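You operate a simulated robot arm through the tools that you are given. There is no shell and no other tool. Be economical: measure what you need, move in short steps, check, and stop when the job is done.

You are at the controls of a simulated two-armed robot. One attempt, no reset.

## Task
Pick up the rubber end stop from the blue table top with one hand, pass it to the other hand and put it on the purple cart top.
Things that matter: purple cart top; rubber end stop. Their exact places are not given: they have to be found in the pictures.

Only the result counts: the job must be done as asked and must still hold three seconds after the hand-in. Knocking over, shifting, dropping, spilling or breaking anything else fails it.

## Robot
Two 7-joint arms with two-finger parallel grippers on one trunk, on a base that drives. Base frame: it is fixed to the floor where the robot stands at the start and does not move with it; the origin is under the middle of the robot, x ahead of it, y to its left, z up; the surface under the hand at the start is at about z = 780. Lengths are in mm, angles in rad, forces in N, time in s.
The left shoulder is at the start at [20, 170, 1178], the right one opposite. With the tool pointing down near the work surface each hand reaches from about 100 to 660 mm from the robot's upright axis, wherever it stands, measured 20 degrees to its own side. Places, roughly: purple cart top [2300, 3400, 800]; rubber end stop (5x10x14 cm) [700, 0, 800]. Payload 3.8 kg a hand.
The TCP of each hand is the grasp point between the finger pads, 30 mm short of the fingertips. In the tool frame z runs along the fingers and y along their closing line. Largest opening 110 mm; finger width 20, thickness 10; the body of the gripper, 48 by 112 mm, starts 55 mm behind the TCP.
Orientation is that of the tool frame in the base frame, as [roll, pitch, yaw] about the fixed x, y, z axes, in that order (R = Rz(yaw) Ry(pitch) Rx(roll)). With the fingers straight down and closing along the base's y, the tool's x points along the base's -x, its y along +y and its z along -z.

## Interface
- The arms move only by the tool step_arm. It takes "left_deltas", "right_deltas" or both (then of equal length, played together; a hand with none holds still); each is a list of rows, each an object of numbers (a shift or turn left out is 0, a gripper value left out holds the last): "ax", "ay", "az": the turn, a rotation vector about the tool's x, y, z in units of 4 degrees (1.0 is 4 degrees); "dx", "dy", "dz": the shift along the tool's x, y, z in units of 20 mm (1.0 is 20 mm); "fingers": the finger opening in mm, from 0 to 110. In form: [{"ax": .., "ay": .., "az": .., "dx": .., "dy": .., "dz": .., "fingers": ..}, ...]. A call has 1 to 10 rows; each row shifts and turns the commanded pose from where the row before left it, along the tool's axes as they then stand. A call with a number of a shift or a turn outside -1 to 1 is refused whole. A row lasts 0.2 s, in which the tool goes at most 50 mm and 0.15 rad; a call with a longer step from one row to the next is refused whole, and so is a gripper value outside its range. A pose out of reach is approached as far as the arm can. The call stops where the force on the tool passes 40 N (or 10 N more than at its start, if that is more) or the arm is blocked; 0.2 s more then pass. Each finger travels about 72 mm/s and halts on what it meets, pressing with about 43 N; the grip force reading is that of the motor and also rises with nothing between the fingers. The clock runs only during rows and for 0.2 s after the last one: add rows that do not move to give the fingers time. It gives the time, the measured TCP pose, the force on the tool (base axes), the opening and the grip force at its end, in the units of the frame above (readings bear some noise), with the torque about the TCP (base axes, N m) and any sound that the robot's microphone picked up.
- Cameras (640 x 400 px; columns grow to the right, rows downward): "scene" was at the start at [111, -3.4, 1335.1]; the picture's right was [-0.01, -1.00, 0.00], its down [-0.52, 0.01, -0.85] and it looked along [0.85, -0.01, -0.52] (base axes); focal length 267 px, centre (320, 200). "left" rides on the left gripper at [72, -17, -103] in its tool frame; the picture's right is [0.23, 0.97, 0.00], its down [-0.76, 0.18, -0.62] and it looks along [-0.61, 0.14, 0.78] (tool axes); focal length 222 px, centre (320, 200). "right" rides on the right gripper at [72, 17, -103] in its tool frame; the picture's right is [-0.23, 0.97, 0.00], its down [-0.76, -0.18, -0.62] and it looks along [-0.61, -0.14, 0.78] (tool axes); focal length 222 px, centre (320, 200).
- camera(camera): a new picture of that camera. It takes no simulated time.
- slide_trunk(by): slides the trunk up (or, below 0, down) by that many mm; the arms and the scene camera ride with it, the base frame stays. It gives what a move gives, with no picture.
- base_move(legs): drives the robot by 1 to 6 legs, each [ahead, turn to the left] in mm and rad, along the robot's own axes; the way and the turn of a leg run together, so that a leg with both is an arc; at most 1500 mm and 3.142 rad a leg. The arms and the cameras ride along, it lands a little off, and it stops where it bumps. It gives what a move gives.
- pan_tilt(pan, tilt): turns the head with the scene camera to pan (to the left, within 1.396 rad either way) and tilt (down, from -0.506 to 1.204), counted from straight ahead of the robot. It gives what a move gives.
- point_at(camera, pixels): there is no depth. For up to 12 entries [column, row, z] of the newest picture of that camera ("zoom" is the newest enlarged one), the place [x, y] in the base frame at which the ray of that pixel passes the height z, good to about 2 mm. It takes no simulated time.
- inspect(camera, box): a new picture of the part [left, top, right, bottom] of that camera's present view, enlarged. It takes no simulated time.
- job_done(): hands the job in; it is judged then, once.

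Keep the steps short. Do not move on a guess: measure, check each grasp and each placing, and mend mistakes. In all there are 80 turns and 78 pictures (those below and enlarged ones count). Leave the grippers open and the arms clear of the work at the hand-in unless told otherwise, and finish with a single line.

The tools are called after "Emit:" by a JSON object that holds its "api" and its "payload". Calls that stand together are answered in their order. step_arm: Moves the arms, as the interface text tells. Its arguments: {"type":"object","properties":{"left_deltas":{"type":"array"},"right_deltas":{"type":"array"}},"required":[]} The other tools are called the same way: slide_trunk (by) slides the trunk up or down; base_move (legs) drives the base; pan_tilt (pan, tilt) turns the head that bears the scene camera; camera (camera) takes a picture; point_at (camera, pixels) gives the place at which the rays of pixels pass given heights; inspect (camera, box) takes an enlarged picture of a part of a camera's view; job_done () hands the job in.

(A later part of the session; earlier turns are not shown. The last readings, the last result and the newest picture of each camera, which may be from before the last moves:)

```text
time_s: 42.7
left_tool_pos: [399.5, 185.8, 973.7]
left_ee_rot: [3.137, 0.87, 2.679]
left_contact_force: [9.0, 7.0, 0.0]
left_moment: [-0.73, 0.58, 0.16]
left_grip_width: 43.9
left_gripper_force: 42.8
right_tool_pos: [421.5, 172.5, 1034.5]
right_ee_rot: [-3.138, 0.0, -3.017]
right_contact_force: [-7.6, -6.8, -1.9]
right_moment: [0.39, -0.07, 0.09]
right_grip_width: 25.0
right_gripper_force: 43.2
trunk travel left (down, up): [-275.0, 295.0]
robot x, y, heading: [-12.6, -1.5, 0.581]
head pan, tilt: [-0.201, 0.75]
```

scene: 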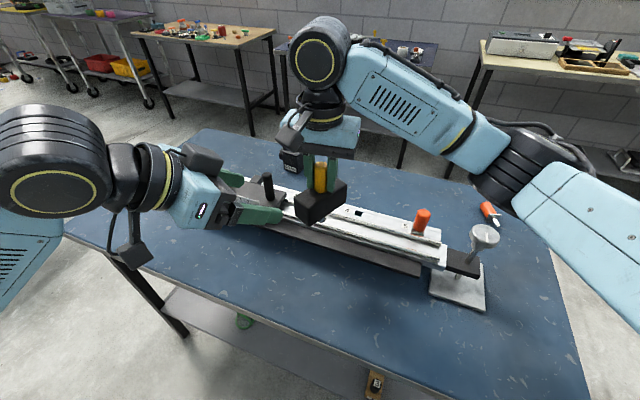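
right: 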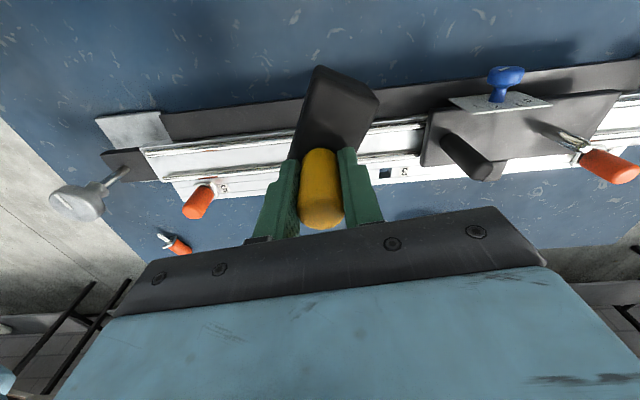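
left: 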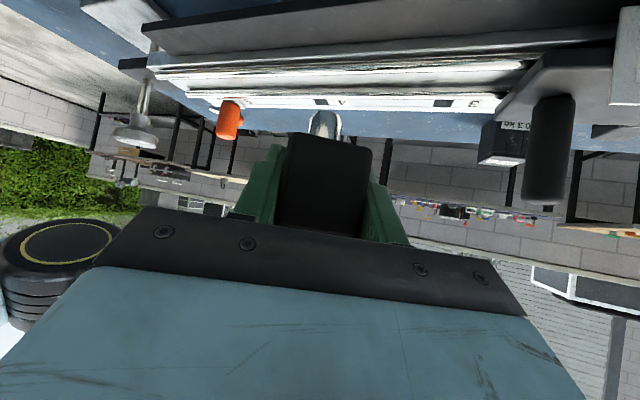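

The side load is nearly gone. Now I open the right fingers only to 55 mm and check the load in the left hand.

Emit:
{"api": "step_arm", "payload": {"right_deltas": [{"fingers": 35}, {"fingers": 50}, {"fingers": 55}, {"fingers": 55}]}}

Emit:
{"api": "inspect", "payload": {"camera": "scene", "box": [180, 100, 420, 250]}}

Emit:
{"api": "camera", "payload": {"camera": "right"}}

```text
time_s: 43.7
left_tool_pos: [396.0, 180.8, 973.5]
left_ee_rot: [3.141, 0.87, 2.674]
left_contact_force: [-0.1, -0.4, 1.0]
left_moment: [0.06, 0.03, 0.0]
left_grip_width: 43.9
left_gripper_force: 42.6
right_tool_pos: [422.4, 171.8, 1035.2]
right_ee_rot: [3.141, 0.003, -3.021]
right_contact_force: [-0.5, -0.2, -0.5]
right_moment: [0.03, -0.01, 0.0]
right_grip_width: 54.9
right_gripper_force: 0.0
trunk travel left (down, up): [-275.0, 295.0]
robot x, y, heading: [-15.4, -7.1, 0.578]
head pan, tilt: [-0.201, 0.75]
```

```text
2.67 times, centred on (300, 175) of scene
```

zoom: 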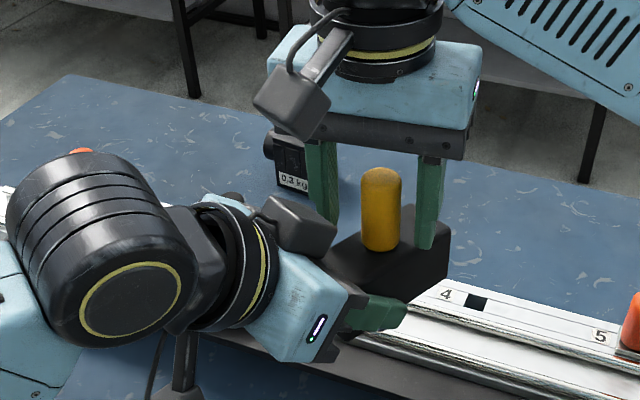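

```text
49 pictures are left
```

right: 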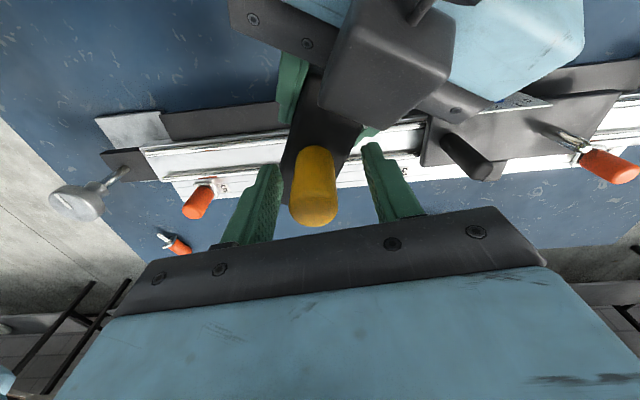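

The left hand holds the stop firmly and the peg stands free between the right fingers. I raise the right hand straight up, then out to the right.

Emit:
{"api": "step_arm", "payload": {"right_deltas": [{"dz": -0.7}, {"dz": -1}, {"dz": -1}, {"dz": -1}, {"dz": -1}, {"dz": -0.5}]}}

Emit:
{"api": "step_arm", "payload": {"right_deltas": [{"dy": -1}, {"dy": -1}, {"dy": -1}, {"dy": -1}, {"dy": -1}, {"dy": -1}, {"dy": -1, "az": -1}, {"dy": -1, "az": -1}, {"dy": -1, "az": -1}, {"dy": -1, "az": -1}]}}

Emit:
{"api": "camera", "payload": {"camera": "scene"}}

Emit:
{"api": "camera", "payload": {"camera": "right"}}

```text
time_s: 45.1
left_tool_pos: [397.3, 182.8, 974.4]
left_ee_rot: [3.14, 0.871, 2.674]
left_contact_force: [1.9, 0.2, -0.4]
left_moment: [0.01, 0.05, -0.02]
left_grip_width: 44.0
left_gripper_force: 43.0
right_tool_pos: [421.5, 172.6, 1139.7]
right_ee_rot: [-3.141, 0.003, -3.021]
right_contact_force: [0.7, -0.1, -0.3]
right_moment: [0.01, -0.01, -0.02]
right_grip_width: 55.0
right_gripper_force: 0.1
trunk travel left (down, up): [-275.0, 295.0]
robot x, y, heading: [-9.6, -3.1, 0.585]
head pan, tilt: [-0.201, 0.75]
```

```text
time_s: 47.3
left_tool_pos: [396.4, 182.9, 974.1]
left_ee_rot: [3.139, 0.872, 2.674]
left_contact_force: [0.3, -0.6, 0.0]
left_moment: [0.03, 0.06, 0.04]
left_grip_width: 43.5
left_gripper_force: 43.4
right_tool_pos: [452.9, -24.6, 1139.6]
right_ee_rot: [3.141, 0.005, -2.74]
right_contact_force: [0.5, -0.1, 0.9]
right_moment: [0.02, 0.02, 0.0]
right_grip_width: 54.9
right_gripper_force: 0.0
trunk travel left (down, up): [-275.0, 295.0]
robot x, y, heading: [-8.8, -5.6, 0.573]
head pan, tilt: [-0.201, 0.75]
```

```text
48 pictures are left
```

scene: 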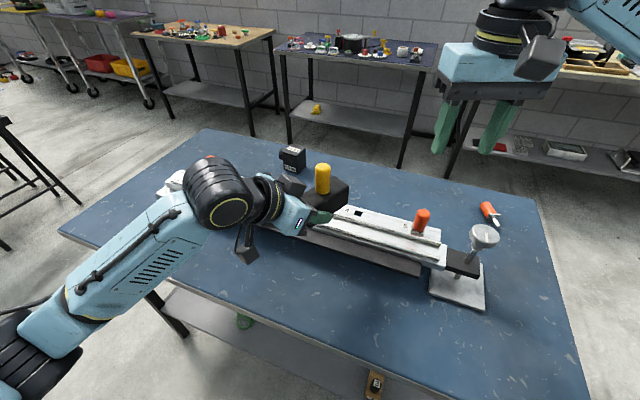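

```text
47 pictures are left
```

right: 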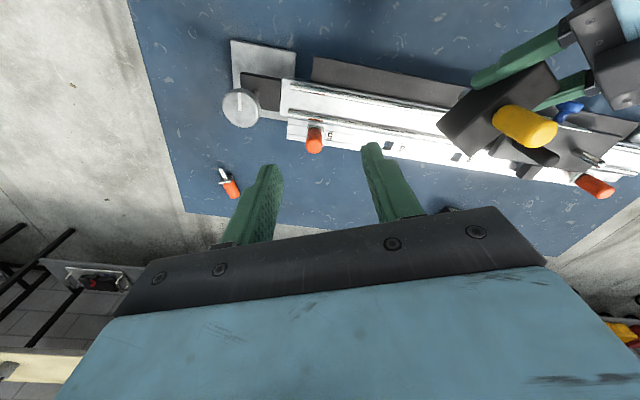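

The handover is done. I raise the left hand 80 mm for travel and look for the purple cart at bearing about +0.4 rad from the robot.

Emit:
{"api": "step_arm", "payload": {"left_deltas": [{"dx": -0.767, "dz": -0.64}, {"dx": -0.767, "dz": -0.64}, {"dx": -0.767, "dz": -0.64}, {"dx": -0.767, "dz": -0.64}, {"dz": 0}]}}

Emit:
{"api": "pan_tilt", "payload": {"pan": 0.5, "tilt": 0.25}}

Emit:
{"api": "camera", "payload": {"camera": "scene"}}

```text
time_s: 48.5
left_tool_pos: [396.7, 181.1, 1054.7]
left_ee_rot: [3.141, 0.869, 2.675]
left_contact_force: [-0.3, -0.2, -1.9]
left_moment: [0.01, 0.06, -0.01]
left_grip_width: 43.8
left_gripper_force: 43.3
right_tool_pos: [452.8, -25.2, 1140.1]
right_ee_rot: [-3.139, 0.004, -2.742]
right_contact_force: [0.8, 0.3, -0.4]
right_moment: [-0.03, -0.01, 0.01]
right_grip_width: 55.0
right_gripper_force: 0.0
trunk travel left (down, up): [-275.0, 295.0]
robot x, y, heading: [-7.4, 0.6, 0.579]
head pan, tilt: [-0.201, 0.75]
```

```text
time_s: 49.5
left_tool_pos: [396.3, 181.8, 1054.3]
left_ee_rot: [3.141, 0.871, 2.674]
left_contact_force: [0.1, -0.3, -2.8]
left_moment: [0.02, 0.05, -0.01]
left_grip_width: 43.8
left_gripper_force: 42.8
right_tool_pos: [452.4, -24.7, 1138.9]
right_ee_rot: [-3.139, 0.005, -2.743]
right_contact_force: [-0.6, -0.7, -0.1]
right_moment: [0.01, 0.03, 0.0]
right_grip_width: 55.1
right_gripper_force: 0.1
trunk travel left (down, up): [-275.0, 295.0]
robot x, y, heading: [-11.0, -6.4, 0.583]
head pan, tilt: [0.499, 0.25]
```

```text
46 pictures are left
```

scene: 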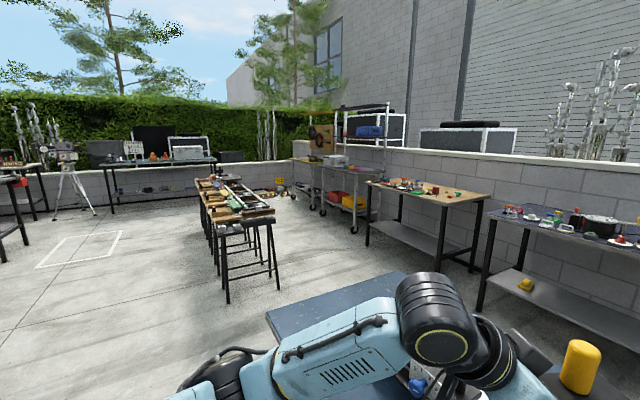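

Emit:
{"api": "inspect", "payload": {"camera": "scene", "box": [190, 110, 430, 260]}}

Emit:
{"api": "point_at", "payload": {"camera": "scene", "pixels": [[340, 165, 800], [318, 165, 800], [360, 170, 800], [305, 158, 800], [243, 200, 800], [197, 182, 800], [385, 185, 800], [490, 197, 800]]}}

```text
2.67 times, centred on (310, 185) of scene
```

zoom: 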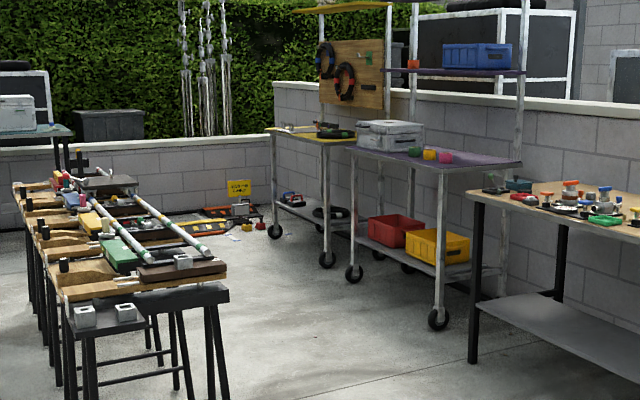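

```text
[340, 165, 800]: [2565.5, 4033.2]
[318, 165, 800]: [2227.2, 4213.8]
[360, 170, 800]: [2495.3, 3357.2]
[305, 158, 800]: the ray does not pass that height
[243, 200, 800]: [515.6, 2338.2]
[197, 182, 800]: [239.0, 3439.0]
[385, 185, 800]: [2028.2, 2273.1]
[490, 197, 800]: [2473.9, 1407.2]
```

The purple cart top lies between the yellow cart and the wooden table. I'll measure the obstacles and the cart edges for the route.

Emit:
{"api": "point_at", "payload": {"camera": "zoom", "pixels": [[345, 150, 800], [455, 173, 800], [522, 163, 800], [440, 325, 0], [353, 278, 0], [472, 360, 0], [227, 275, 800], [60, 290, 800], [180, 395, 0], [14, 185, 800], [530, 205, 800]]}}

Emit:
{"api": "point_at", "payload": {"camera": "scene", "pixels": [[267, 315, 780], [405, 273, 780], [273, 335, 780], [470, 270, 0], [277, 290, 0], [227, 302, 0], [367, 245, 0]]}}

Emit:
{"api": "pan_tilt", "payload": {"pan": 1.2, "tilt": 0.5}}

Emit:
{"api": "camera", "payload": {"camera": "scene"}}

```text
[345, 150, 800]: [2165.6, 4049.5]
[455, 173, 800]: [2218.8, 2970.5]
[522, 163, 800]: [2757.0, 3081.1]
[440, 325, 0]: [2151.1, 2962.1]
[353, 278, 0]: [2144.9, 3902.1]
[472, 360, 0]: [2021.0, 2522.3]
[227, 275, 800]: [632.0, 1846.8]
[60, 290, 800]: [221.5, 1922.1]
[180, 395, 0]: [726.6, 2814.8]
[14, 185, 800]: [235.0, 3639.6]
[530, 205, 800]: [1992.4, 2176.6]
```

```text
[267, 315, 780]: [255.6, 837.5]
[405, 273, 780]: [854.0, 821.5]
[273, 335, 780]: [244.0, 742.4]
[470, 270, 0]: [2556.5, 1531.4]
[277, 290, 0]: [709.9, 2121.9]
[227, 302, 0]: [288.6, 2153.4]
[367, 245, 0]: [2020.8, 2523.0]
```

```text
time_s: 50.6
left_tool_pos: [396.6, 181.4, 1053.6]
left_ee_rot: [3.141, 0.872, 2.672]
left_contact_force: [0.9, -0.2, -1.9]
left_moment: [0.02, 0.08, -0.01]
left_grip_width: 43.7
left_gripper_force: 42.9
right_tool_pos: [452.8, -25.3, 1139.3]
right_ee_rot: [-3.142, 0.004, -2.743]
right_contact_force: [-0.7, -0.1, 0.2]
right_moment: [0.01, 0.0, 0.01]
right_grip_width: 55.0
right_gripper_force: 0.0
trunk travel left (down, up): [-275.0, 295.0]
robot x, y, heading: [-11.8, -3.3, 0.581]
head pan, tilt: [1.201, 0.499]
```

```text
44 pictures are left
```

scene: 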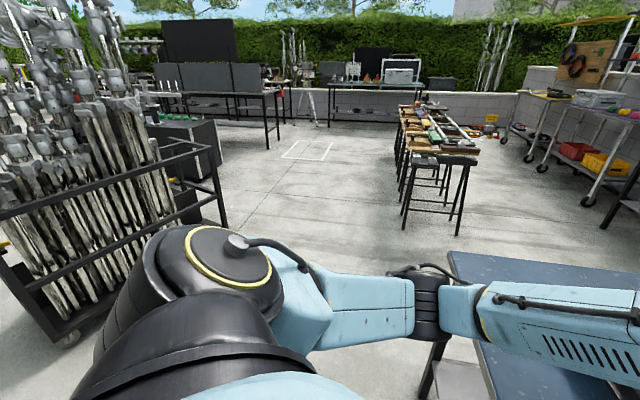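

Obstacles so far: blue table x 256–854 and y up to 838, the trestle bench beginning at y ≈ 2120, and a pipe rack on the left. I'll locate the rack.

Emit:
{"api": "point_at", "payload": {"camera": "scene", "pixels": [[68, 342, 0], [225, 225, 0], [215, 140, 950], [25, 285, 400], [220, 178, 0], [432, 395, 0], [450, 252, 780], [405, 230, 0], [457, 235, 0], [200, 130, 1000], [278, 148, 0]]}}

Emit:
{"api": "pan_tilt", "payload": {"pan": 1.39, "tilt": 0.9}}

Emit:
{"api": "camera", "payload": {"camera": "scene"}}

Emit:
{"api": "pan_tilt", "payload": {"pan": -1.39, "tilt": 0.6}}

Emit:
{"api": "camera", "payload": {"camera": "scene"}}

```text
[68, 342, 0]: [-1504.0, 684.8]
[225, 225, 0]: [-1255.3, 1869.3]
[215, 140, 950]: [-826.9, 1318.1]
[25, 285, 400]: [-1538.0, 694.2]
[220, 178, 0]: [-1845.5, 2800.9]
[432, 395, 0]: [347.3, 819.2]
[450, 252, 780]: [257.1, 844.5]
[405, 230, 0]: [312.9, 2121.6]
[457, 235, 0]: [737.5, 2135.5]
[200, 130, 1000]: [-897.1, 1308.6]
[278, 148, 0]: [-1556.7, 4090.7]
```

```text
time_s: 51.5
left_tool_pos: [395.9, 182.0, 1052.0]
left_ee_rot: [-3.141, 0.872, 2.674]
left_contact_force: [0.3, 0.6, -2.9]
left_moment: [0.01, 0.07, 0.01]
left_grip_width: 43.6
left_gripper_force: 42.8
right_tool_pos: [452.7, -24.3, 1139.8]
right_ee_rot: [-3.141, 0.003, -2.741]
right_contact_force: [-0.2, 0.6, 0.4]
right_moment: [-0.02, -0.02, 0.01]
right_grip_width: 55.0
right_gripper_force: 0.1
trunk travel left (down, up): [-275.0, 295.0]
robot x, y, heading: [-9.1, 0.0, 0.58]
head pan, tilt: [1.389, 0.901]
```

```text
43 pictures are left
```

scene: 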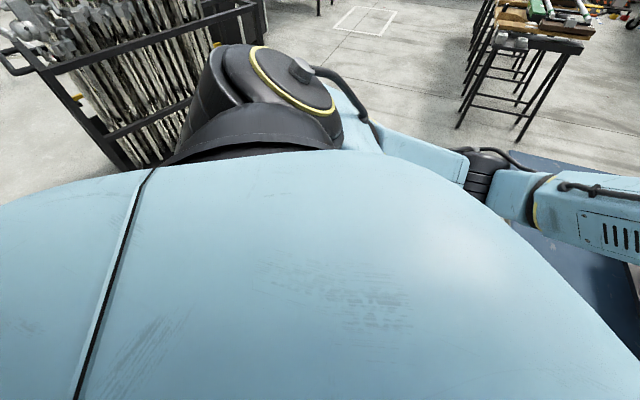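

```text
time_s: 53.9
left_tool_pos: [396.3, 181.3, 1053.0]
left_ee_rot: [3.141, 0.871, 2.676]
left_contact_force: [-0.9, 1.0, -1.8]
left_moment: [0.0, 0.05, -0.01]
left_grip_width: 43.5
left_gripper_force: 43.4
right_tool_pos: [452.6, -23.5, 1137.8]
right_ee_rot: [-3.14, 0.004, -2.741]
right_contact_force: [0.1, 0.6, -0.2]
right_moment: [-0.02, -0.03, 0.05]
right_grip_width: 54.9
right_gripper_force: 0.1
trunk travel left (down, up): [-275.0, 295.0]
robot x, y, heading: [-9.8, -0.8, 0.58]
head pan, tilt: [-1.389, 0.6]
```

```text
42 pictures are left
```

scene: 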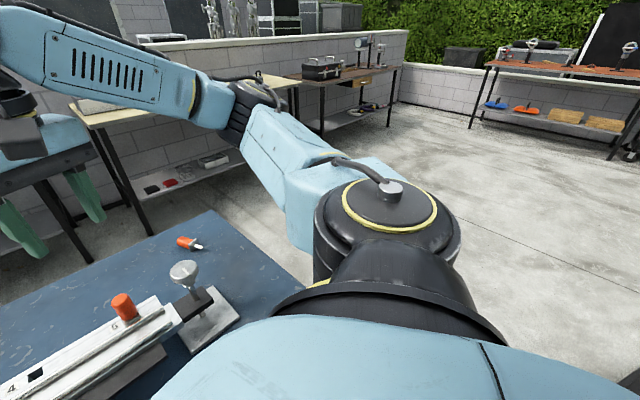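

Path: back 250, turn to heading π/2, then drive along x ≈ -220 beside the blue table. The rack is at x < -800. First part:

Emit:
{"api": "base_move", "payload": {"legs": [[-250, 0], [0, 0.99], [800, 0]]}}

Emit:
{"api": "pan_tilt", "payload": {"pan": 0, "tilt": 0.5}}

Emit:
{"api": "camera", "payload": {"camera": "scene"}}

```text
time_s: 62.2
left_tool_pos: [-175.2, 1109.1, 1053.3]
left_ee_rot: [-3.142, 0.868, -2.596]
left_contact_force: [-0.5, 0.1, -1.7]
left_moment: [-0.04, 0.05, 0.03]
left_grip_width: 43.7
left_gripper_force: 42.6
right_tool_pos: [29.9, 1048.1, 1138.0]
right_ee_rot: [-3.14, 0.005, -1.732]
right_contact_force: [0.0, 0.5, 0.6]
right_moment: [0.01, 0.0, 0.0]
right_grip_width: 55.2
right_gripper_force: 0.1
trunk travel left (down, up): [-275.0, 295.0]
robot x, y, heading: [-234.9, 666.8, 1.591]
head pan, tilt: [-1.389, 0.6]
```

```text
time_s: 63.8
left_tool_pos: [-174.3, 1108.9, 1053.1]
left_ee_rot: [-3.142, 0.872, -2.599]
left_contact_force: [-0.7, -0.4, -1.2]
left_moment: [-0.03, 0.08, -0.01]
left_grip_width: 43.6
left_gripper_force: 43.4
right_tool_pos: [29.6, 1047.6, 1137.9]
right_ee_rot: [-3.14, 0.004, -1.731]
right_contact_force: [-0.3, 0.6, -0.6]
right_moment: [-0.01, 0.01, 0.0]
right_grip_width: 55.2
right_gripper_force: 0.1
trunk travel left (down, up): [-275.0, 295.0]
robot x, y, heading: [-232.9, 669.5, 1.589]
head pan, tilt: [0.0, 0.499]
```

```text
41 pictures are left
```

scene: 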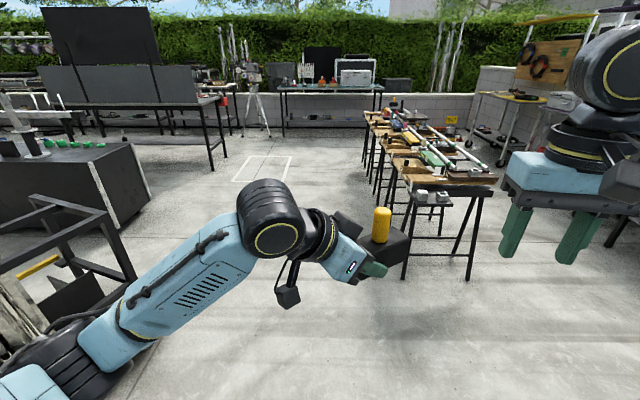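

Clear. I drive 730 ahead to y ≈ 1400, turn right to heading 0, then ahead 800.

Emit:
{"api": "base_move", "payload": {"legs": [[730, 0], [0, -1.58], [800, 0]]}}

Emit:
{"api": "camera", "payload": {"camera": "scene"}}

```text
time_s: 75.7
left_tool_pos: [1031.5, 1324.8, 1053.5]
left_ee_rot: [-3.139, 0.869, 2.078]
left_contact_force: [0.2, -0.5, -1.5]
left_moment: [0.03, 0.07, -0.03]
left_grip_width: 43.6
left_gripper_force: 42.9
right_tool_pos: [963.4, 1123.2, 1137.9]
right_ee_rot: [-3.139, 0.003, 2.943]
right_contact_force: [0.4, 0.2, 0.7]
right_moment: [0.02, 0.01, -0.01]
right_grip_width: 55.0
right_gripper_force: 0.1
trunk travel left (down, up): [-275.0, 295.0]
robot x, y, heading: [596.6, 1397.6, -0.019]
head pan, tilt: [0.0, 0.499]
```

```text
40 pictures are left
```

scene: 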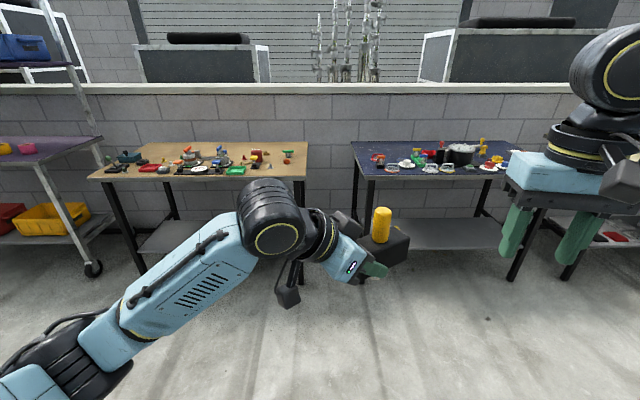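

Emit:
{"api": "base_move", "payload": {"legs": [[770, 0], [0, 1.59], [1000, 0]]}}

Emit:
{"api": "pan_tilt", "payload": {"pan": -0.7, "tilt": 0.45}}

Emit:
{"api": "camera", "payload": {"camera": "scene"}}

```text
time_s: 88.5
left_tool_pos: [1427.7, 2815.8, 1054.1]
left_ee_rot: [-3.141, 0.871, -2.607]
left_contact_force: [0.2, 0.5, -2.8]
left_moment: [-0.03, 0.03, 0.0]
left_grip_width: 44.0
left_gripper_force: 43.3
right_tool_pos: [1631.6, 2751.9, 1138.9]
right_ee_rot: [3.141, 0.005, -1.743]
right_contact_force: [0.1, 0.9, 0.3]
right_moment: [0.01, 0.02, 0.0]
right_grip_width: 55.2
right_gripper_force: 0.0
trunk travel left (down, up): [-275.0, 295.0]
robot x, y, heading: [1362.4, 2374.2, 1.584]
head pan, tilt: [0.0, 0.499]
```

```text
time_s: 89.6
left_tool_pos: [1428.5, 2816.2, 1053.5]
left_ee_rot: [3.141, 0.871, -2.608]
left_contact_force: [0.0, 0.9, -2.4]
left_moment: [-0.05, 0.1, -0.02]
left_grip_width: 43.8
left_gripper_force: 42.8
right_tool_pos: [1631.3, 2752.0, 1138.4]
right_ee_rot: [-3.141, 0.005, -1.741]
right_contact_force: [-0.8, 0.3, 0.2]
right_moment: [0.02, 0.01, 0.02]
right_grip_width: 55.1
right_gripper_force: 0.1
trunk travel left (down, up): [-275.0, 295.0]
robot x, y, heading: [1363.1, 2374.5, 1.578]
head pan, tilt: [-0.7, 0.45]
```

```text
39 pictures are left
```

scene: 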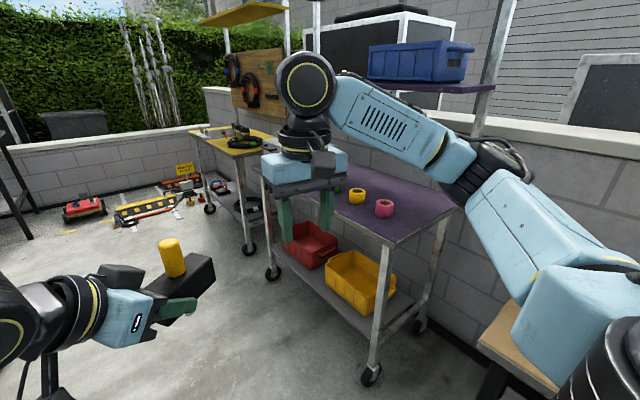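

I see the purple cart top with a yellow and a pink ring on it, a grey case further left, and an upper shelf at the back. I'll measure them.

Emit:
{"api": "point_at", "payload": {"camera": "scene", "pixels": [[388, 243, 800], [388, 243, 780], [458, 205, 800], [260, 172, 800], [357, 200, 800], [384, 215, 800], [372, 383, 0], [273, 278, 0], [480, 370, 780], [495, 88, 1300]]}}

Emit:
{"api": "inspect", "payload": {"camera": "scene", "box": [240, 60, 560, 260]}}

```text
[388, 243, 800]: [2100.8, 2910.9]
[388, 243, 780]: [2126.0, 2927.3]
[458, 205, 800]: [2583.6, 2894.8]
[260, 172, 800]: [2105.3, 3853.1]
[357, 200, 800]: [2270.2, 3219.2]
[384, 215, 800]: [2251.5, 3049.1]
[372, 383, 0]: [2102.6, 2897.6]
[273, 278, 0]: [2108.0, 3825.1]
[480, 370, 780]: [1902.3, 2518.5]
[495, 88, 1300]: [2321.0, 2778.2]
```

```text
2.00 times, centred on (400, 160) of scene
```

zoom: 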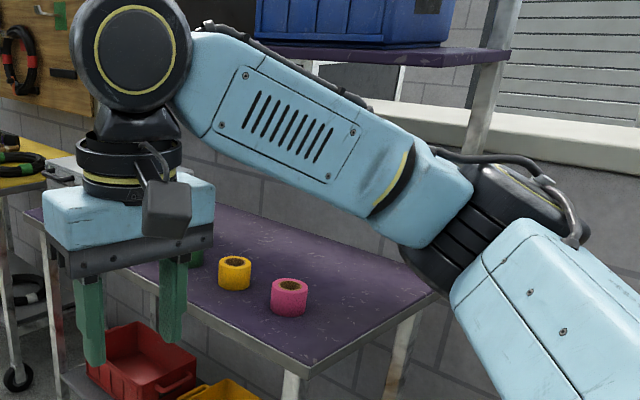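

The cart top spans x 2100–2580, y 2905–3850, with rings near (2270, 3219) and (2251, 3049). I drive alongside and then turn to face it.

Emit:
{"api": "base_move", "payload": {"legs": [[950, 0], [0, -1.58]]}}

Emit:
{"api": "pan_tilt", "payload": {"pan": 0, "tilt": 0.5}}

Emit:
{"api": "camera", "payload": {"camera": "scene"}}

```text
time_s: 98.3
left_tool_pos: [1790.5, 3263.2, 1052.9]
left_ee_rot: [3.141, 0.87, 2.126]
left_contact_force: [0.5, 0.1, -2.0]
left_moment: [0.06, 0.04, 0.02]
left_grip_width: 43.6
left_gripper_force: 43.1
right_tool_pos: [1730.9, 3058.0, 1138.4]
right_ee_rot: [-3.14, 0.006, 2.994]
right_contact_force: [0.8, -0.6, 0.1]
right_moment: [-0.02, 0.0, -0.01]
right_grip_width: 55.0
right_gripper_force: 0.1
trunk travel left (down, up): [-275.0, 295.0]
robot x, y, heading: [1345.1, 3319.5, 0.031]
head pan, tilt: [-0.7, 0.45]
```

```text
time_s: 99.4
left_tool_pos: [1790.0, 3264.8, 1053.1]
left_ee_rot: [-3.141, 0.872, 2.129]
left_contact_force: [0.2, -0.1, -2.5]
left_moment: [0.07, 0.04, -0.01]
left_grip_width: 44.0
left_gripper_force: 43.6
right_tool_pos: [1731.5, 3058.6, 1138.8]
right_ee_rot: [-3.14, 0.005, 2.996]
right_contact_force: [-0.6, 0.4, 0.5]
right_moment: [-0.02, -0.01, 0.0]
right_grip_width: 55.0
right_gripper_force: 0.0
trunk travel left (down, up): [-275.0, 295.0]
robot x, y, heading: [1344.2, 3321.5, 0.031]
head pan, tilt: [0.0, 0.499]
```

```text
37 pictures are left
```

scene: 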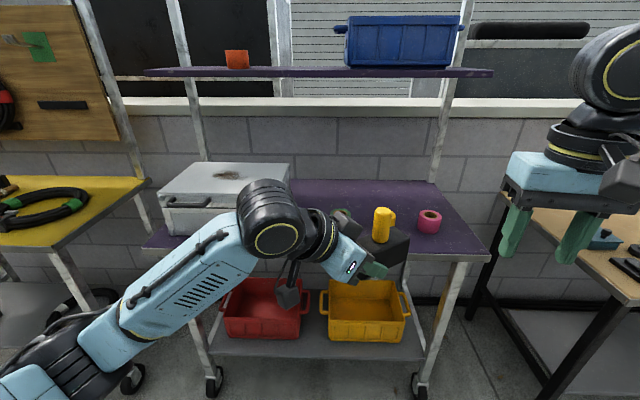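

Emit:
{"api": "camera", "payload": {"camera": "right"}}

Emit:
{"api": "camera", "payload": {"camera": "left"}}

Emit:
{"api": "inspect", "payload": {"camera": "scene", "box": [130, 130, 510, 368]}}

```text
36 pictures are left
```

right: 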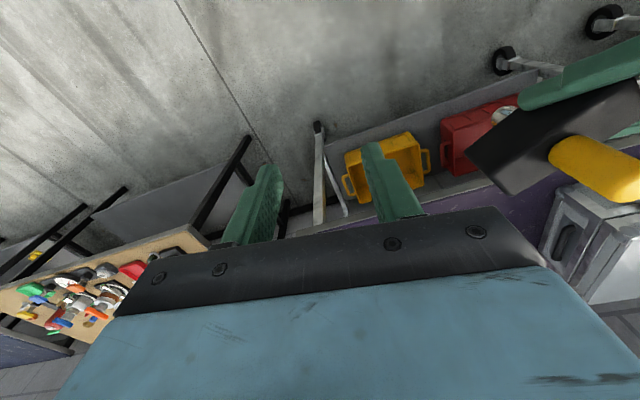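

```text
35 pictures are left
```

left: 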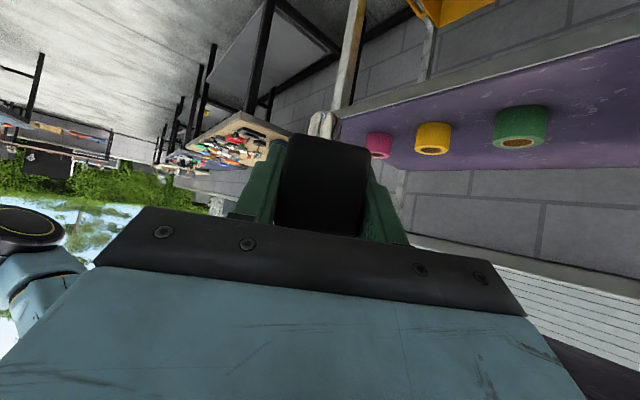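

```text
1.68 times, centred on (320, 249) of scene
```

zoom: 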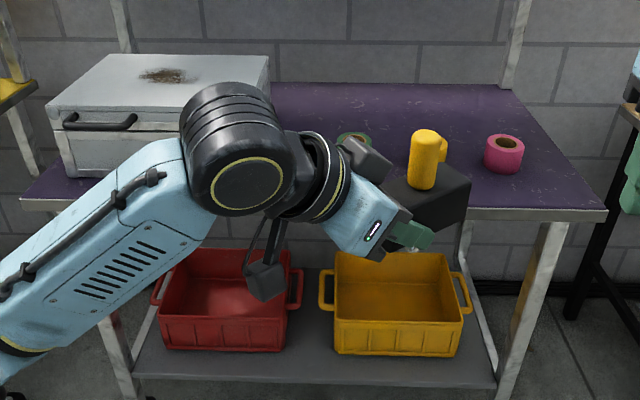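

Emit:
{"api": "point_at", "payload": {"camera": "left", "pixels": [[377, 134, 800], [432, 123, 800], [522, 107, 800], [365, 140, 800], [390, 140, 800], [549, 115, 800], [497, 118, 800], [450, 135, 800], [600, 50, 800], [345, 117, 800]]}}

Emit:
{"api": "point_at", "payload": {"camera": "zoom", "pixels": [[503, 170, 800], [485, 165, 800], [522, 165, 800], [607, 212, 800], [23, 198, 800], [64, 177, 800], [500, 209, 800], [270, 85, 800], [523, 90, 800]]}}

```text
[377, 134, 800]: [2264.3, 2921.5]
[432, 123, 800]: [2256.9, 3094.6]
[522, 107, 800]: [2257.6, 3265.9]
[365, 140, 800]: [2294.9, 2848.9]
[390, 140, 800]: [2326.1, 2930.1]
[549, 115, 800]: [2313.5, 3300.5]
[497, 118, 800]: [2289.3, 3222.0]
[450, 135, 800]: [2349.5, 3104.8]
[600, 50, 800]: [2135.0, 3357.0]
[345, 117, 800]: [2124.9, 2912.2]
```

```text
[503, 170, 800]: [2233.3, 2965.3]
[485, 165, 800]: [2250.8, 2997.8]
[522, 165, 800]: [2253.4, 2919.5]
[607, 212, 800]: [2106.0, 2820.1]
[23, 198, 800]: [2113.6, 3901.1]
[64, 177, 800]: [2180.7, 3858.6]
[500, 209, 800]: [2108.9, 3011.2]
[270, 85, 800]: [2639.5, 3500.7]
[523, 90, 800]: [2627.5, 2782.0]
```

Relative to the current view, the rings are at about (2255, 2955), (2255, 3110) and (2255, 3270). The cart's front edge is at x ≈ 2107 and the case lies at y > 3500. I aim for the peg at about (2170, 3185), in the free front strip. First I pull the right hand back, then drive 345 mm ahead.

Emit:
{"api": "step_arm", "payload": {"right_deltas": [{"dx": 1}, {"dx": 1}, {"dx": 1}, {"dx": 1}, {"dx": 1}, {"dx": 1}]}}

Emit:
{"api": "base_move", "payload": {"legs": [[345, -0.03]]}}

Emit:
{"api": "pan_tilt", "payload": {"pan": 0, "tilt": 0.75}}

Emit:
{"api": "camera", "payload": {"camera": "scene"}}

Emit:
{"api": "camera", "payload": {"camera": "left"}}

```text
time_s: 100.8
left_tool_pos: [1790.4, 3263.4, 1052.1]
left_ee_rot: [3.141, 0.87, 2.126]
left_contact_force: [-1.0, 0.0, -1.9]
left_moment: [0.03, 0.03, 0.02]
left_grip_width: 44.1
left_gripper_force: 42.9
right_tool_pos: [1611.6, 3074.9, 1139.2]
right_ee_rot: [-3.14, 0.004, 2.993]
right_contact_force: [-0.3, -1.0, 0.2]
right_moment: [0.0, 0.01, 0.02]
right_grip_width: 55.1
right_gripper_force: 0.0
trunk travel left (down, up): [-275.0, 295.0]
robot x, y, heading: [1345.7, 3318.2, 0.028]
head pan, tilt: [0.0, 0.499]
```

```text
time_s: 103.1
left_tool_pos: [2132.8, 3253.9, 1053.6]
left_ee_rot: [-3.141, 0.87, 2.094]
left_contact_force: [0.0, 0.2, -3.1]
left_moment: [0.05, 0.06, 0.01]
left_grip_width: 43.9
left_gripper_force: 43.2
right_tool_pos: [1947.9, 3071.5, 1138.8]
right_ee_rot: [-3.141, 0.004, 2.96]
right_contact_force: [0.1, 1.3, -0.1]
right_moment: [0.0, 0.03, 0.04]
right_grip_width: 55.3
right_gripper_force: 0.1
trunk travel left (down, up): [-275.0, 295.0]
robot x, y, heading: [1694.1, 3322.1, -0.003]
head pan, tilt: [0.0, 0.499]
```

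```text
time_s: 103.8
left_tool_pos: [2134.3, 3253.7, 1052.1]
left_ee_rot: [-3.141, 0.871, 2.094]
left_contact_force: [0.1, 1.2, -1.5]
left_moment: [0.05, 0.05, -0.03]
left_grip_width: 43.8
left_gripper_force: 42.6
right_tool_pos: [1947.8, 3070.8, 1138.2]
right_ee_rot: [-3.138, 0.006, 2.961]
right_contact_force: [0.3, 0.6, 0.2]
right_moment: [0.02, -0.02, 0.0]
right_grip_width: 55.1
right_gripper_force: 0.0
trunk travel left (down, up): [-275.0, 295.0]
robot x, y, heading: [1690.3, 3323.2, -0.004]
head pan, tilt: [0.0, 0.75]
```

```text
33 pictures are left
```

scene: 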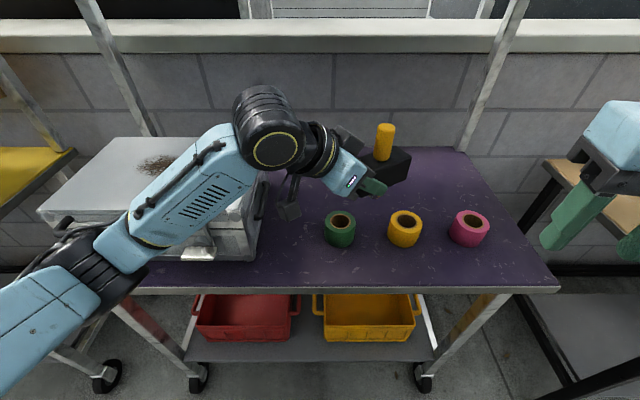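

```text
32 pictures are left
```

left: 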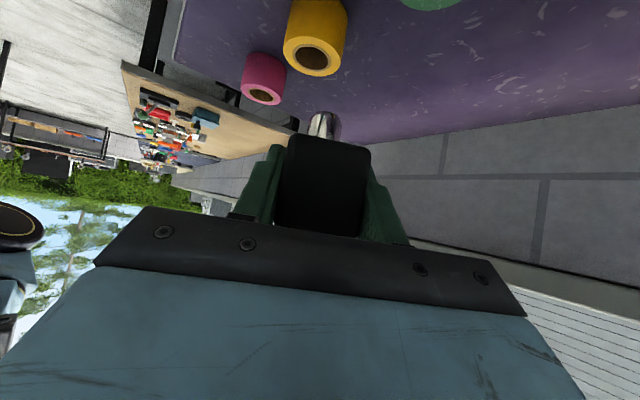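

Emit:
{"api": "point_at", "payload": {"camera": "scene", "pixels": [[339, 249, 800], [405, 248, 800], [467, 246, 800], [324, 235, 800], [400, 288, 800], [559, 289, 800], [260, 262, 800], [405, 248, 780], [405, 248, 820], [402, 213, 850], [457, 148, 800]]}}

Emit:
{"api": "point_at", "payload": {"camera": "left", "pixels": [[312, 0, 800], [263, 52, 800], [263, 52, 780], [263, 52, 820], [314, 58, 850], [314, 58, 830]]}}

```text
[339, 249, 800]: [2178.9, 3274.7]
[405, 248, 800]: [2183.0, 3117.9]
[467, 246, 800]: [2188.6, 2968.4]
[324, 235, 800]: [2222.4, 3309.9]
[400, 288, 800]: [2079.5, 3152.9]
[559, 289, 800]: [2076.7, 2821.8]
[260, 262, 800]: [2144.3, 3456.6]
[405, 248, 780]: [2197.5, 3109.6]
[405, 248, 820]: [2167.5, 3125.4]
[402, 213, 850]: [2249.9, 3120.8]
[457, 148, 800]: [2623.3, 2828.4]
```

```text
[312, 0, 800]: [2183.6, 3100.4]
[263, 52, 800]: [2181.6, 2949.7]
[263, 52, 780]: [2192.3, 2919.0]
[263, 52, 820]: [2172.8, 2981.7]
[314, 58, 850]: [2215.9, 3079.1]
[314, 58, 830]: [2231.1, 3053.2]
```

Ring fronts are at x ≈ 2175 and the front edge at about 2065. The spot (2125, 3200), between green and yellow in the front strip, leaves at least 25 mm all round. I shift the hand (-20, -32) and lower it to z ≈ 930.

Emit:
{"api": "step_arm", "payload": {"left_deltas": [{"dx": -0.285, "dy": -0.83, "dz": 0.34}, {"dx": -0.285, "dy": -0.83, "dz": 0.34}, {"dx": 0.765, "dz": 0.644}, {"dx": 0.765, "dz": 0.644}, {"dx": 0.765, "dz": 0.644}, {"dx": 0.765, "dz": 0.644}, {"dx": 0.765, "dz": 0.644}, {"dx": 0.765, "dz": 0.644}, {"dz": 0}]}}

Emit:
{"api": "inspect", "payload": {"camera": "scene", "box": [220, 140, 540, 340]}}

Emit:
{"api": "camera", "payload": {"camera": "left"}}

Emit:
{"api": "camera", "payload": {"camera": "right"}}

```text
time_s: 105.8
left_tool_pos: [2115.6, 3221.9, 933.3]
left_ee_rot: [3.139, 0.871, 2.093]
left_contact_force: [-0.5, 0.6, -2.0]
left_moment: [0.09, 0.04, 0.01]
left_grip_width: 43.8
left_gripper_force: 43.1
right_tool_pos: [1947.3, 3070.5, 1138.0]
right_ee_rot: [-3.141, 0.006, 2.96]
right_contact_force: [-0.3, 0.4, 0.0]
right_moment: [0.02, 0.0, -0.05]
right_grip_width: 54.7
right_gripper_force: 0.1
trunk travel left (down, up): [-275.0, 295.0]
robot x, y, heading: [1690.9, 3328.8, 0.002]
head pan, tilt: [0.0, 0.75]
```

```text
2.00 times, centred on (380, 240) of scene
```

zoom: 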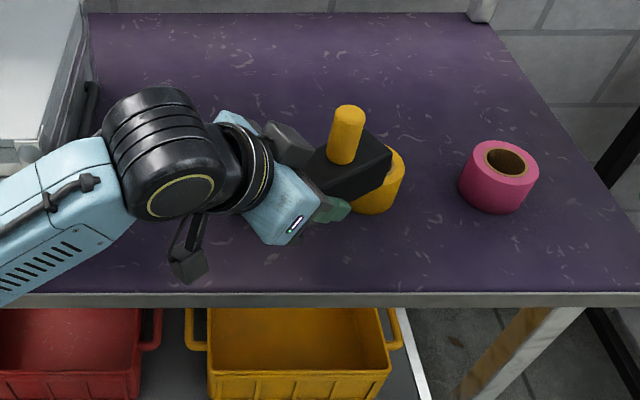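

```text
30 pictures are left
```

left: 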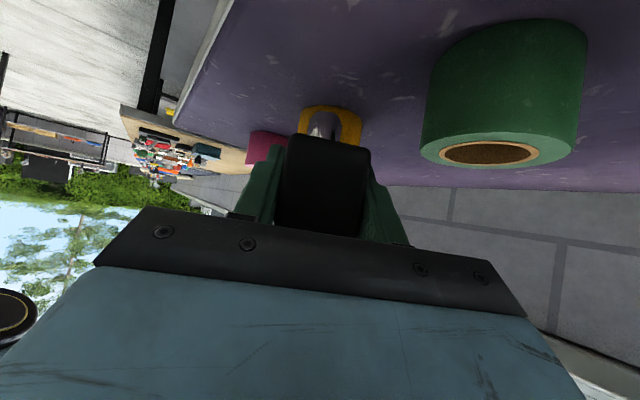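

```text
29 pictures are left
```

right: 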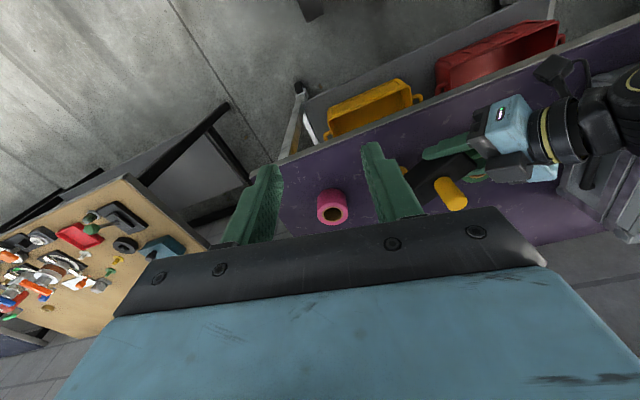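

Emit:
{"api": "point_at", "payload": {"camera": "scene", "pixels": [[392.5, 218, 955], [392, 196, 1018], [469, 222, 870], [469, 222, 850], [420, 222, 870]]}}

Emit:
{"api": "point_at", "payload": {"camera": "right", "pixels": [[295, 154, 800], [295, 154, 820], [295, 154, 840], [420, 168, 850], [456, 205, 1018], [435, 95, 800], [435, 95, 820], [435, 95, 840], [330, 222, 820], [333, 212, 870]]}}

Emit:
{"api": "point_at", "payload": {"camera": "left", "pixels": [[325, 108, 825], [310, 108, 825], [355, 112, 825], [430, 130, 825], [485, 30, 825], [510, 155, 875], [322, 120, 880]]}}

```text
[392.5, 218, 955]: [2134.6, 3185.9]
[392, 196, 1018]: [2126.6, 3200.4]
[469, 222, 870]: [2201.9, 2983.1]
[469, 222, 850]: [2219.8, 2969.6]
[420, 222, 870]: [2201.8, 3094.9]
```

```text
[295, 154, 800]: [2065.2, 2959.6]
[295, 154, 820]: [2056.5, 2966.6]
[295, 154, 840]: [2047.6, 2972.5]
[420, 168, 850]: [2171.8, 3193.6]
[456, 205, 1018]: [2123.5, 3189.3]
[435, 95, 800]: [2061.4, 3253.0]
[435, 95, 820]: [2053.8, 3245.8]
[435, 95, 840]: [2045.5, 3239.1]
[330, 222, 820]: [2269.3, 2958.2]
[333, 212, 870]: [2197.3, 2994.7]
```

```text
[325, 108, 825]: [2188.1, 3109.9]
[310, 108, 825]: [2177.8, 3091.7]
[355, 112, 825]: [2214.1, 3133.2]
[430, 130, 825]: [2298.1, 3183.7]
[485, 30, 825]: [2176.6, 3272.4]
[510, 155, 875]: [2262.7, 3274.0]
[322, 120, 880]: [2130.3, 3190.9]
```

The peg is at about (2126, 3195). The yellow ring's front is at (2205, 3118) with radius 40, so I shift another (-10, +5) for clearance and lower to z ≈ 893.

Emit:
{"api": "step_arm", "payload": {"left_deltas": [{"dx": 0.3, "dy": -0.31, "dz": -0.36}, {"dx": 0.5, "dz": 0.42}, {"dx": 0.5, "dz": 0.42}, {"dx": 0.5, "dz": 0.42}, {"dz": 0}]}}

Emit:
{"api": "camera", "payload": {"camera": "left"}}

Emit:
{"api": "inspect", "payload": {"camera": "right", "box": [300, 60, 540, 210]}}

```text
time_s: 107.0
left_tool_pos: [2102.6, 3227.7, 893.1]
left_ee_rot: [3.14, 0.872, 2.094]
left_contact_force: [2.8, 3.4, 13.3]
left_moment: [-0.91, -0.9, 0.27]
left_grip_width: 44.0
left_gripper_force: 42.9
right_tool_pos: [1946.7, 3071.8, 1139.9]
right_ee_rot: [-3.14, 0.007, 2.96]
right_contact_force: [0.1, -0.1, -0.9]
right_moment: [0.0, 0.0, -0.01]
right_grip_width: 54.9
right_gripper_force: 0.1
trunk travel left (down, up): [-275.0, 295.0]
robot x, y, heading: [1690.7, 3321.6, 0.004]
head pan, tilt: [0.0, 0.75]
```

```text
28 pictures are left
```

left: 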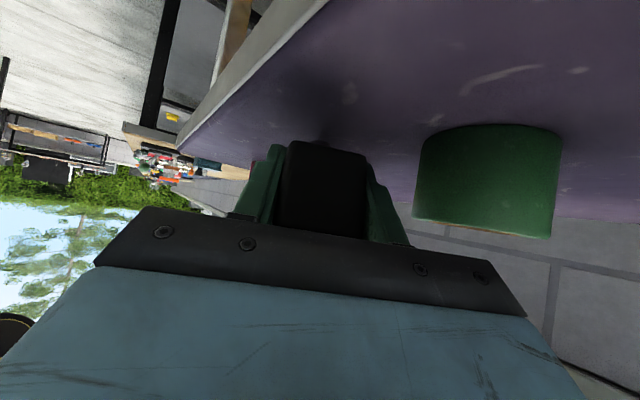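

```text
2.67 times, centred on (420, 135) of right
```

zoom: 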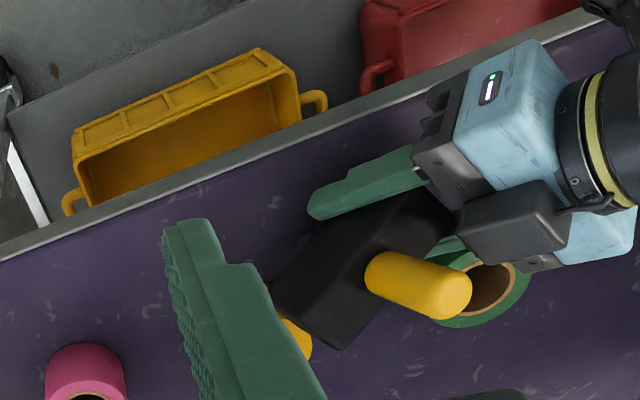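

The force rose to about 16 N at z = 893, but the moment suggests the contact may be at the block's far corner, possibly on the yellow ring rather than the foot. I raise 25 mm and look closer.

Emit:
{"api": "step_arm", "payload": {"left_deltas": [{"dx": -0.5, "dz": -0.42}, {"dx": -0.5, "dz": -0.42}, {"dz": 0}]}}

Emit:
{"api": "inspect", "payload": {"camera": "scene", "box": [300, 170, 500, 295]}}

Emit:
{"api": "inspect", "payload": {"camera": "left", "box": [220, 60, 420, 185]}}

Emit:
{"api": "inspect", "payload": {"camera": "right", "box": [300, 80, 500, 205]}}

```text
time_s: 107.8
left_tool_pos: [2103.0, 3225.0, 921.0]
left_ee_rot: [-3.141, 0.869, 2.094]
left_contact_force: [1.1, -0.4, -2.8]
left_moment: [0.04, 0.05, -0.03]
left_grip_width: 43.7
left_gripper_force: 43.3
right_tool_pos: [1946.6, 3071.2, 1139.3]
right_ee_rot: [-3.141, 0.004, 2.959]
right_contact_force: [0.9, -0.2, -0.4]
right_moment: [0.02, -0.01, 0.0]
right_grip_width: 55.0
right_gripper_force: 0.1
trunk travel left (down, up): [-275.0, 295.0]
robot x, y, heading: [1692.2, 3325.7, -0.005]
head pan, tilt: [0.0, 0.75]
```

```text
3.20 times, centred on (400, 232) of scene
```

zoom: 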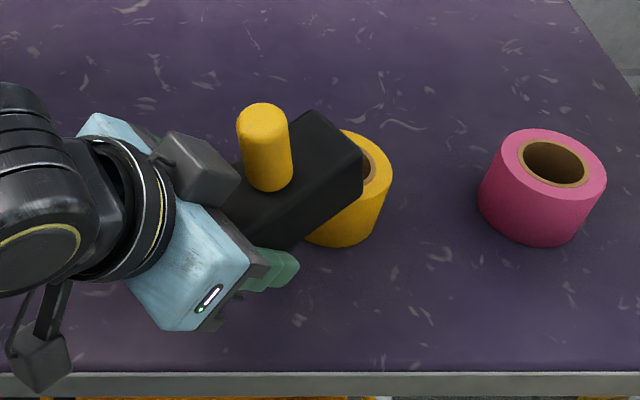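

```text
3.20 times, centred on (320, 122) of left
```

zoom: 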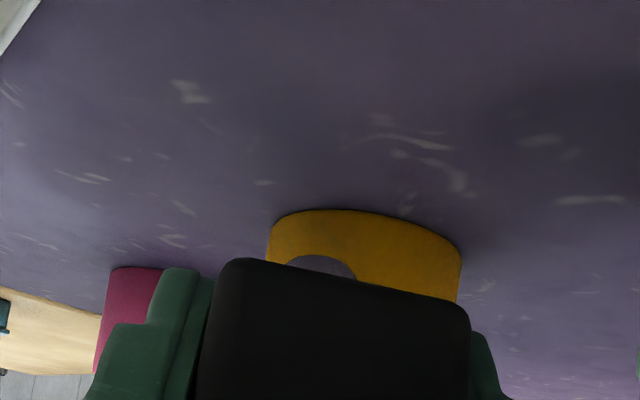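

```text
3.20 times, centred on (400, 142) of right
```

zoom: 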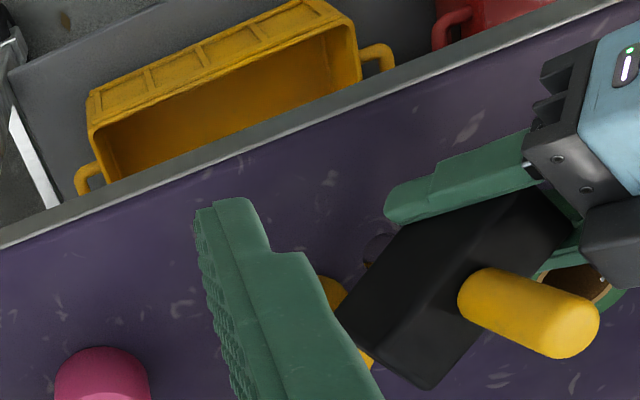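

The yellow ring (centre about (2202, 3135), radius 46) is too close to the block's corner, so the front strip is too tight. The area behind the rings (x > 2280) is wide open. I raise to z ≈ 990 and move over the rings toward peg (2345, 3190).

Emit:
{"api": "step_arm", "payload": {"left_deltas": [{"dx": -0.765, "dz": -0.644}, {"dx": -0.765, "dz": -0.644}, {"dx": -0.765, "dz": -0.644}, {"dx": -0.765, "dz": -0.644}, {"dz": 0}]}}

Emit:
{"api": "step_arm", "payload": {"left_deltas": [{"dx": -0.3375, "dy": 0.8, "dz": 0.4}, {"dx": -0.3375, "dy": 0.8, "dz": 0.4}, {"dx": -0.3375, "dy": 0.8, "dz": 0.4}, {"dx": -0.3375, "dy": 0.8, "dz": 0.4}, {"dx": -0.3375, "dy": 0.8, "dz": 0.4}, {"dx": -0.3375, "dy": 0.8, "dz": 0.4}, {"dz": 0}]}}

Emit:
{"api": "camera", "payload": {"camera": "scene"}}

```text
time_s: 109.0
left_tool_pos: [2103.5, 3224.9, 1000.7]
left_ee_rot: [3.141, 0.871, 2.093]
left_contact_force: [-0.5, 0.0, -2.8]
left_moment: [0.04, 0.04, 0.02]
left_grip_width: 43.8
left_gripper_force: 42.9
right_tool_pos: [1947.3, 3071.3, 1139.4]
right_ee_rot: [-3.14, 0.007, 2.96]
right_contact_force: [-0.1, 0.1, 0.0]
right_moment: [0.0, 0.01, 0.03]
right_grip_width: 55.2
right_gripper_force: 0.0
trunk travel left (down, up): [-275.0, 295.0]
robot x, y, heading: [1692.5, 3323.0, 0.0]
head pan, tilt: [0.0, 0.75]
```

```text
time_s: 110.6
left_tool_pos: [2217.5, 3218.9, 1000.8]
left_ee_rot: [-3.141, 0.871, 2.093]
left_contact_force: [-0.7, 0.7, -2.4]
left_moment: [0.06, 0.03, -0.01]
left_grip_width: 43.9
left_gripper_force: 43.0
right_tool_pos: [1947.5, 3070.5, 1138.7]
right_ee_rot: [-3.14, 0.004, 2.961]
right_contact_force: [0.9, 0.2, -0.3]
right_moment: [-0.02, -0.08, 0.01]
right_grip_width: 54.7
right_gripper_force: 0.2
trunk travel left (down, up): [-275.0, 295.0]
robot x, y, heading: [1690.6, 3324.9, -0.009]
head pan, tilt: [0.0, 0.75]
```

```text
23 pictures are left
```

scene: 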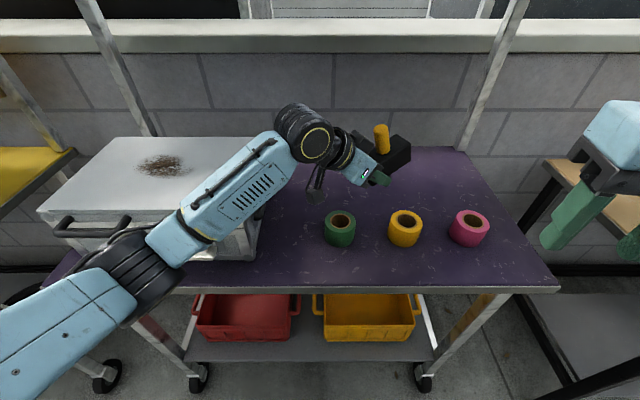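

Reach is fine and the rings are unmoved. I do the remaining 115 mm, then check the left forearm's clearance over the grey case.

Emit:
{"api": "step_arm", "payload": {"left_deltas": [{"dx": -0.3375, "dy": 0.8, "dz": 0.4}, {"dx": -0.3375, "dy": 0.8, "dz": 0.4}, {"dx": -0.3375, "dy": 0.8, "dz": 0.4}, {"dx": -0.3375, "dy": 0.8, "dz": 0.4}, {"dx": -0.3375, "dy": 0.8, "dz": 0.4}, {"dx": -0.3375, "dy": 0.8, "dz": 0.4}, {"dz": 0}]}}

Emit:
{"api": "camera", "payload": {"camera": "scene"}}

Emit:
{"api": "camera", "payload": {"camera": "right"}}

Emit:
{"api": "camera", "payload": {"camera": "left"}}

```text
time_s: 112.2
left_tool_pos: [2331.9, 3213.0, 1003.0]
left_ee_rot: [-3.142, 0.872, 2.091]
left_contact_force: [0.4, 0.3, -2.2]
left_moment: [0.08, 0.04, -0.01]
left_grip_width: 44.0
left_gripper_force: 43.2
right_tool_pos: [1948.3, 3071.5, 1139.4]
right_ee_rot: [-3.141, 0.005, 2.96]
right_contact_force: [0.9, 0.1, -0.5]
right_moment: [0.01, 0.0, -0.01]
right_grip_width: 55.1
right_gripper_force: 0.0
trunk travel left (down, up): [-275.0, 295.0]
robot x, y, heading: [1691.5, 3320.7, -0.001]
head pan, tilt: [0.0, 0.75]
```

```text
22 pictures are left
```

scene: 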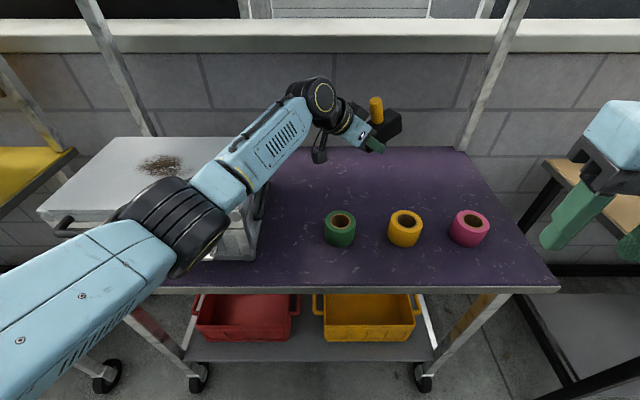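

```text
21 pictures are left
```

right: 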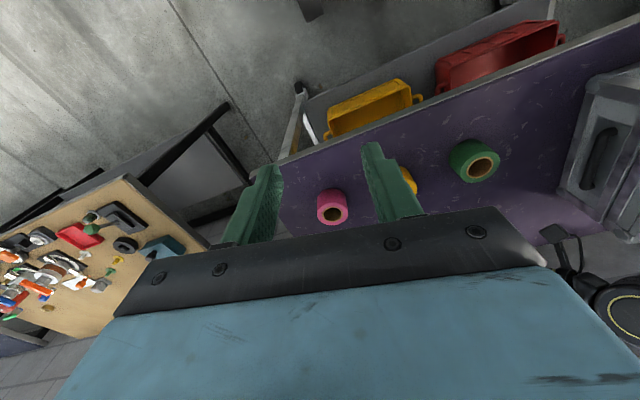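

```text
20 pictures are left
```

left: 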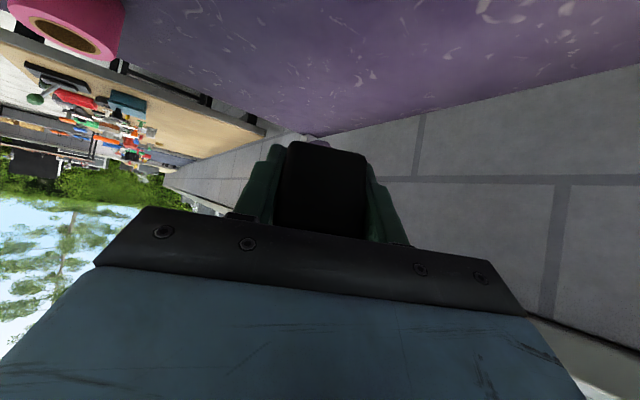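

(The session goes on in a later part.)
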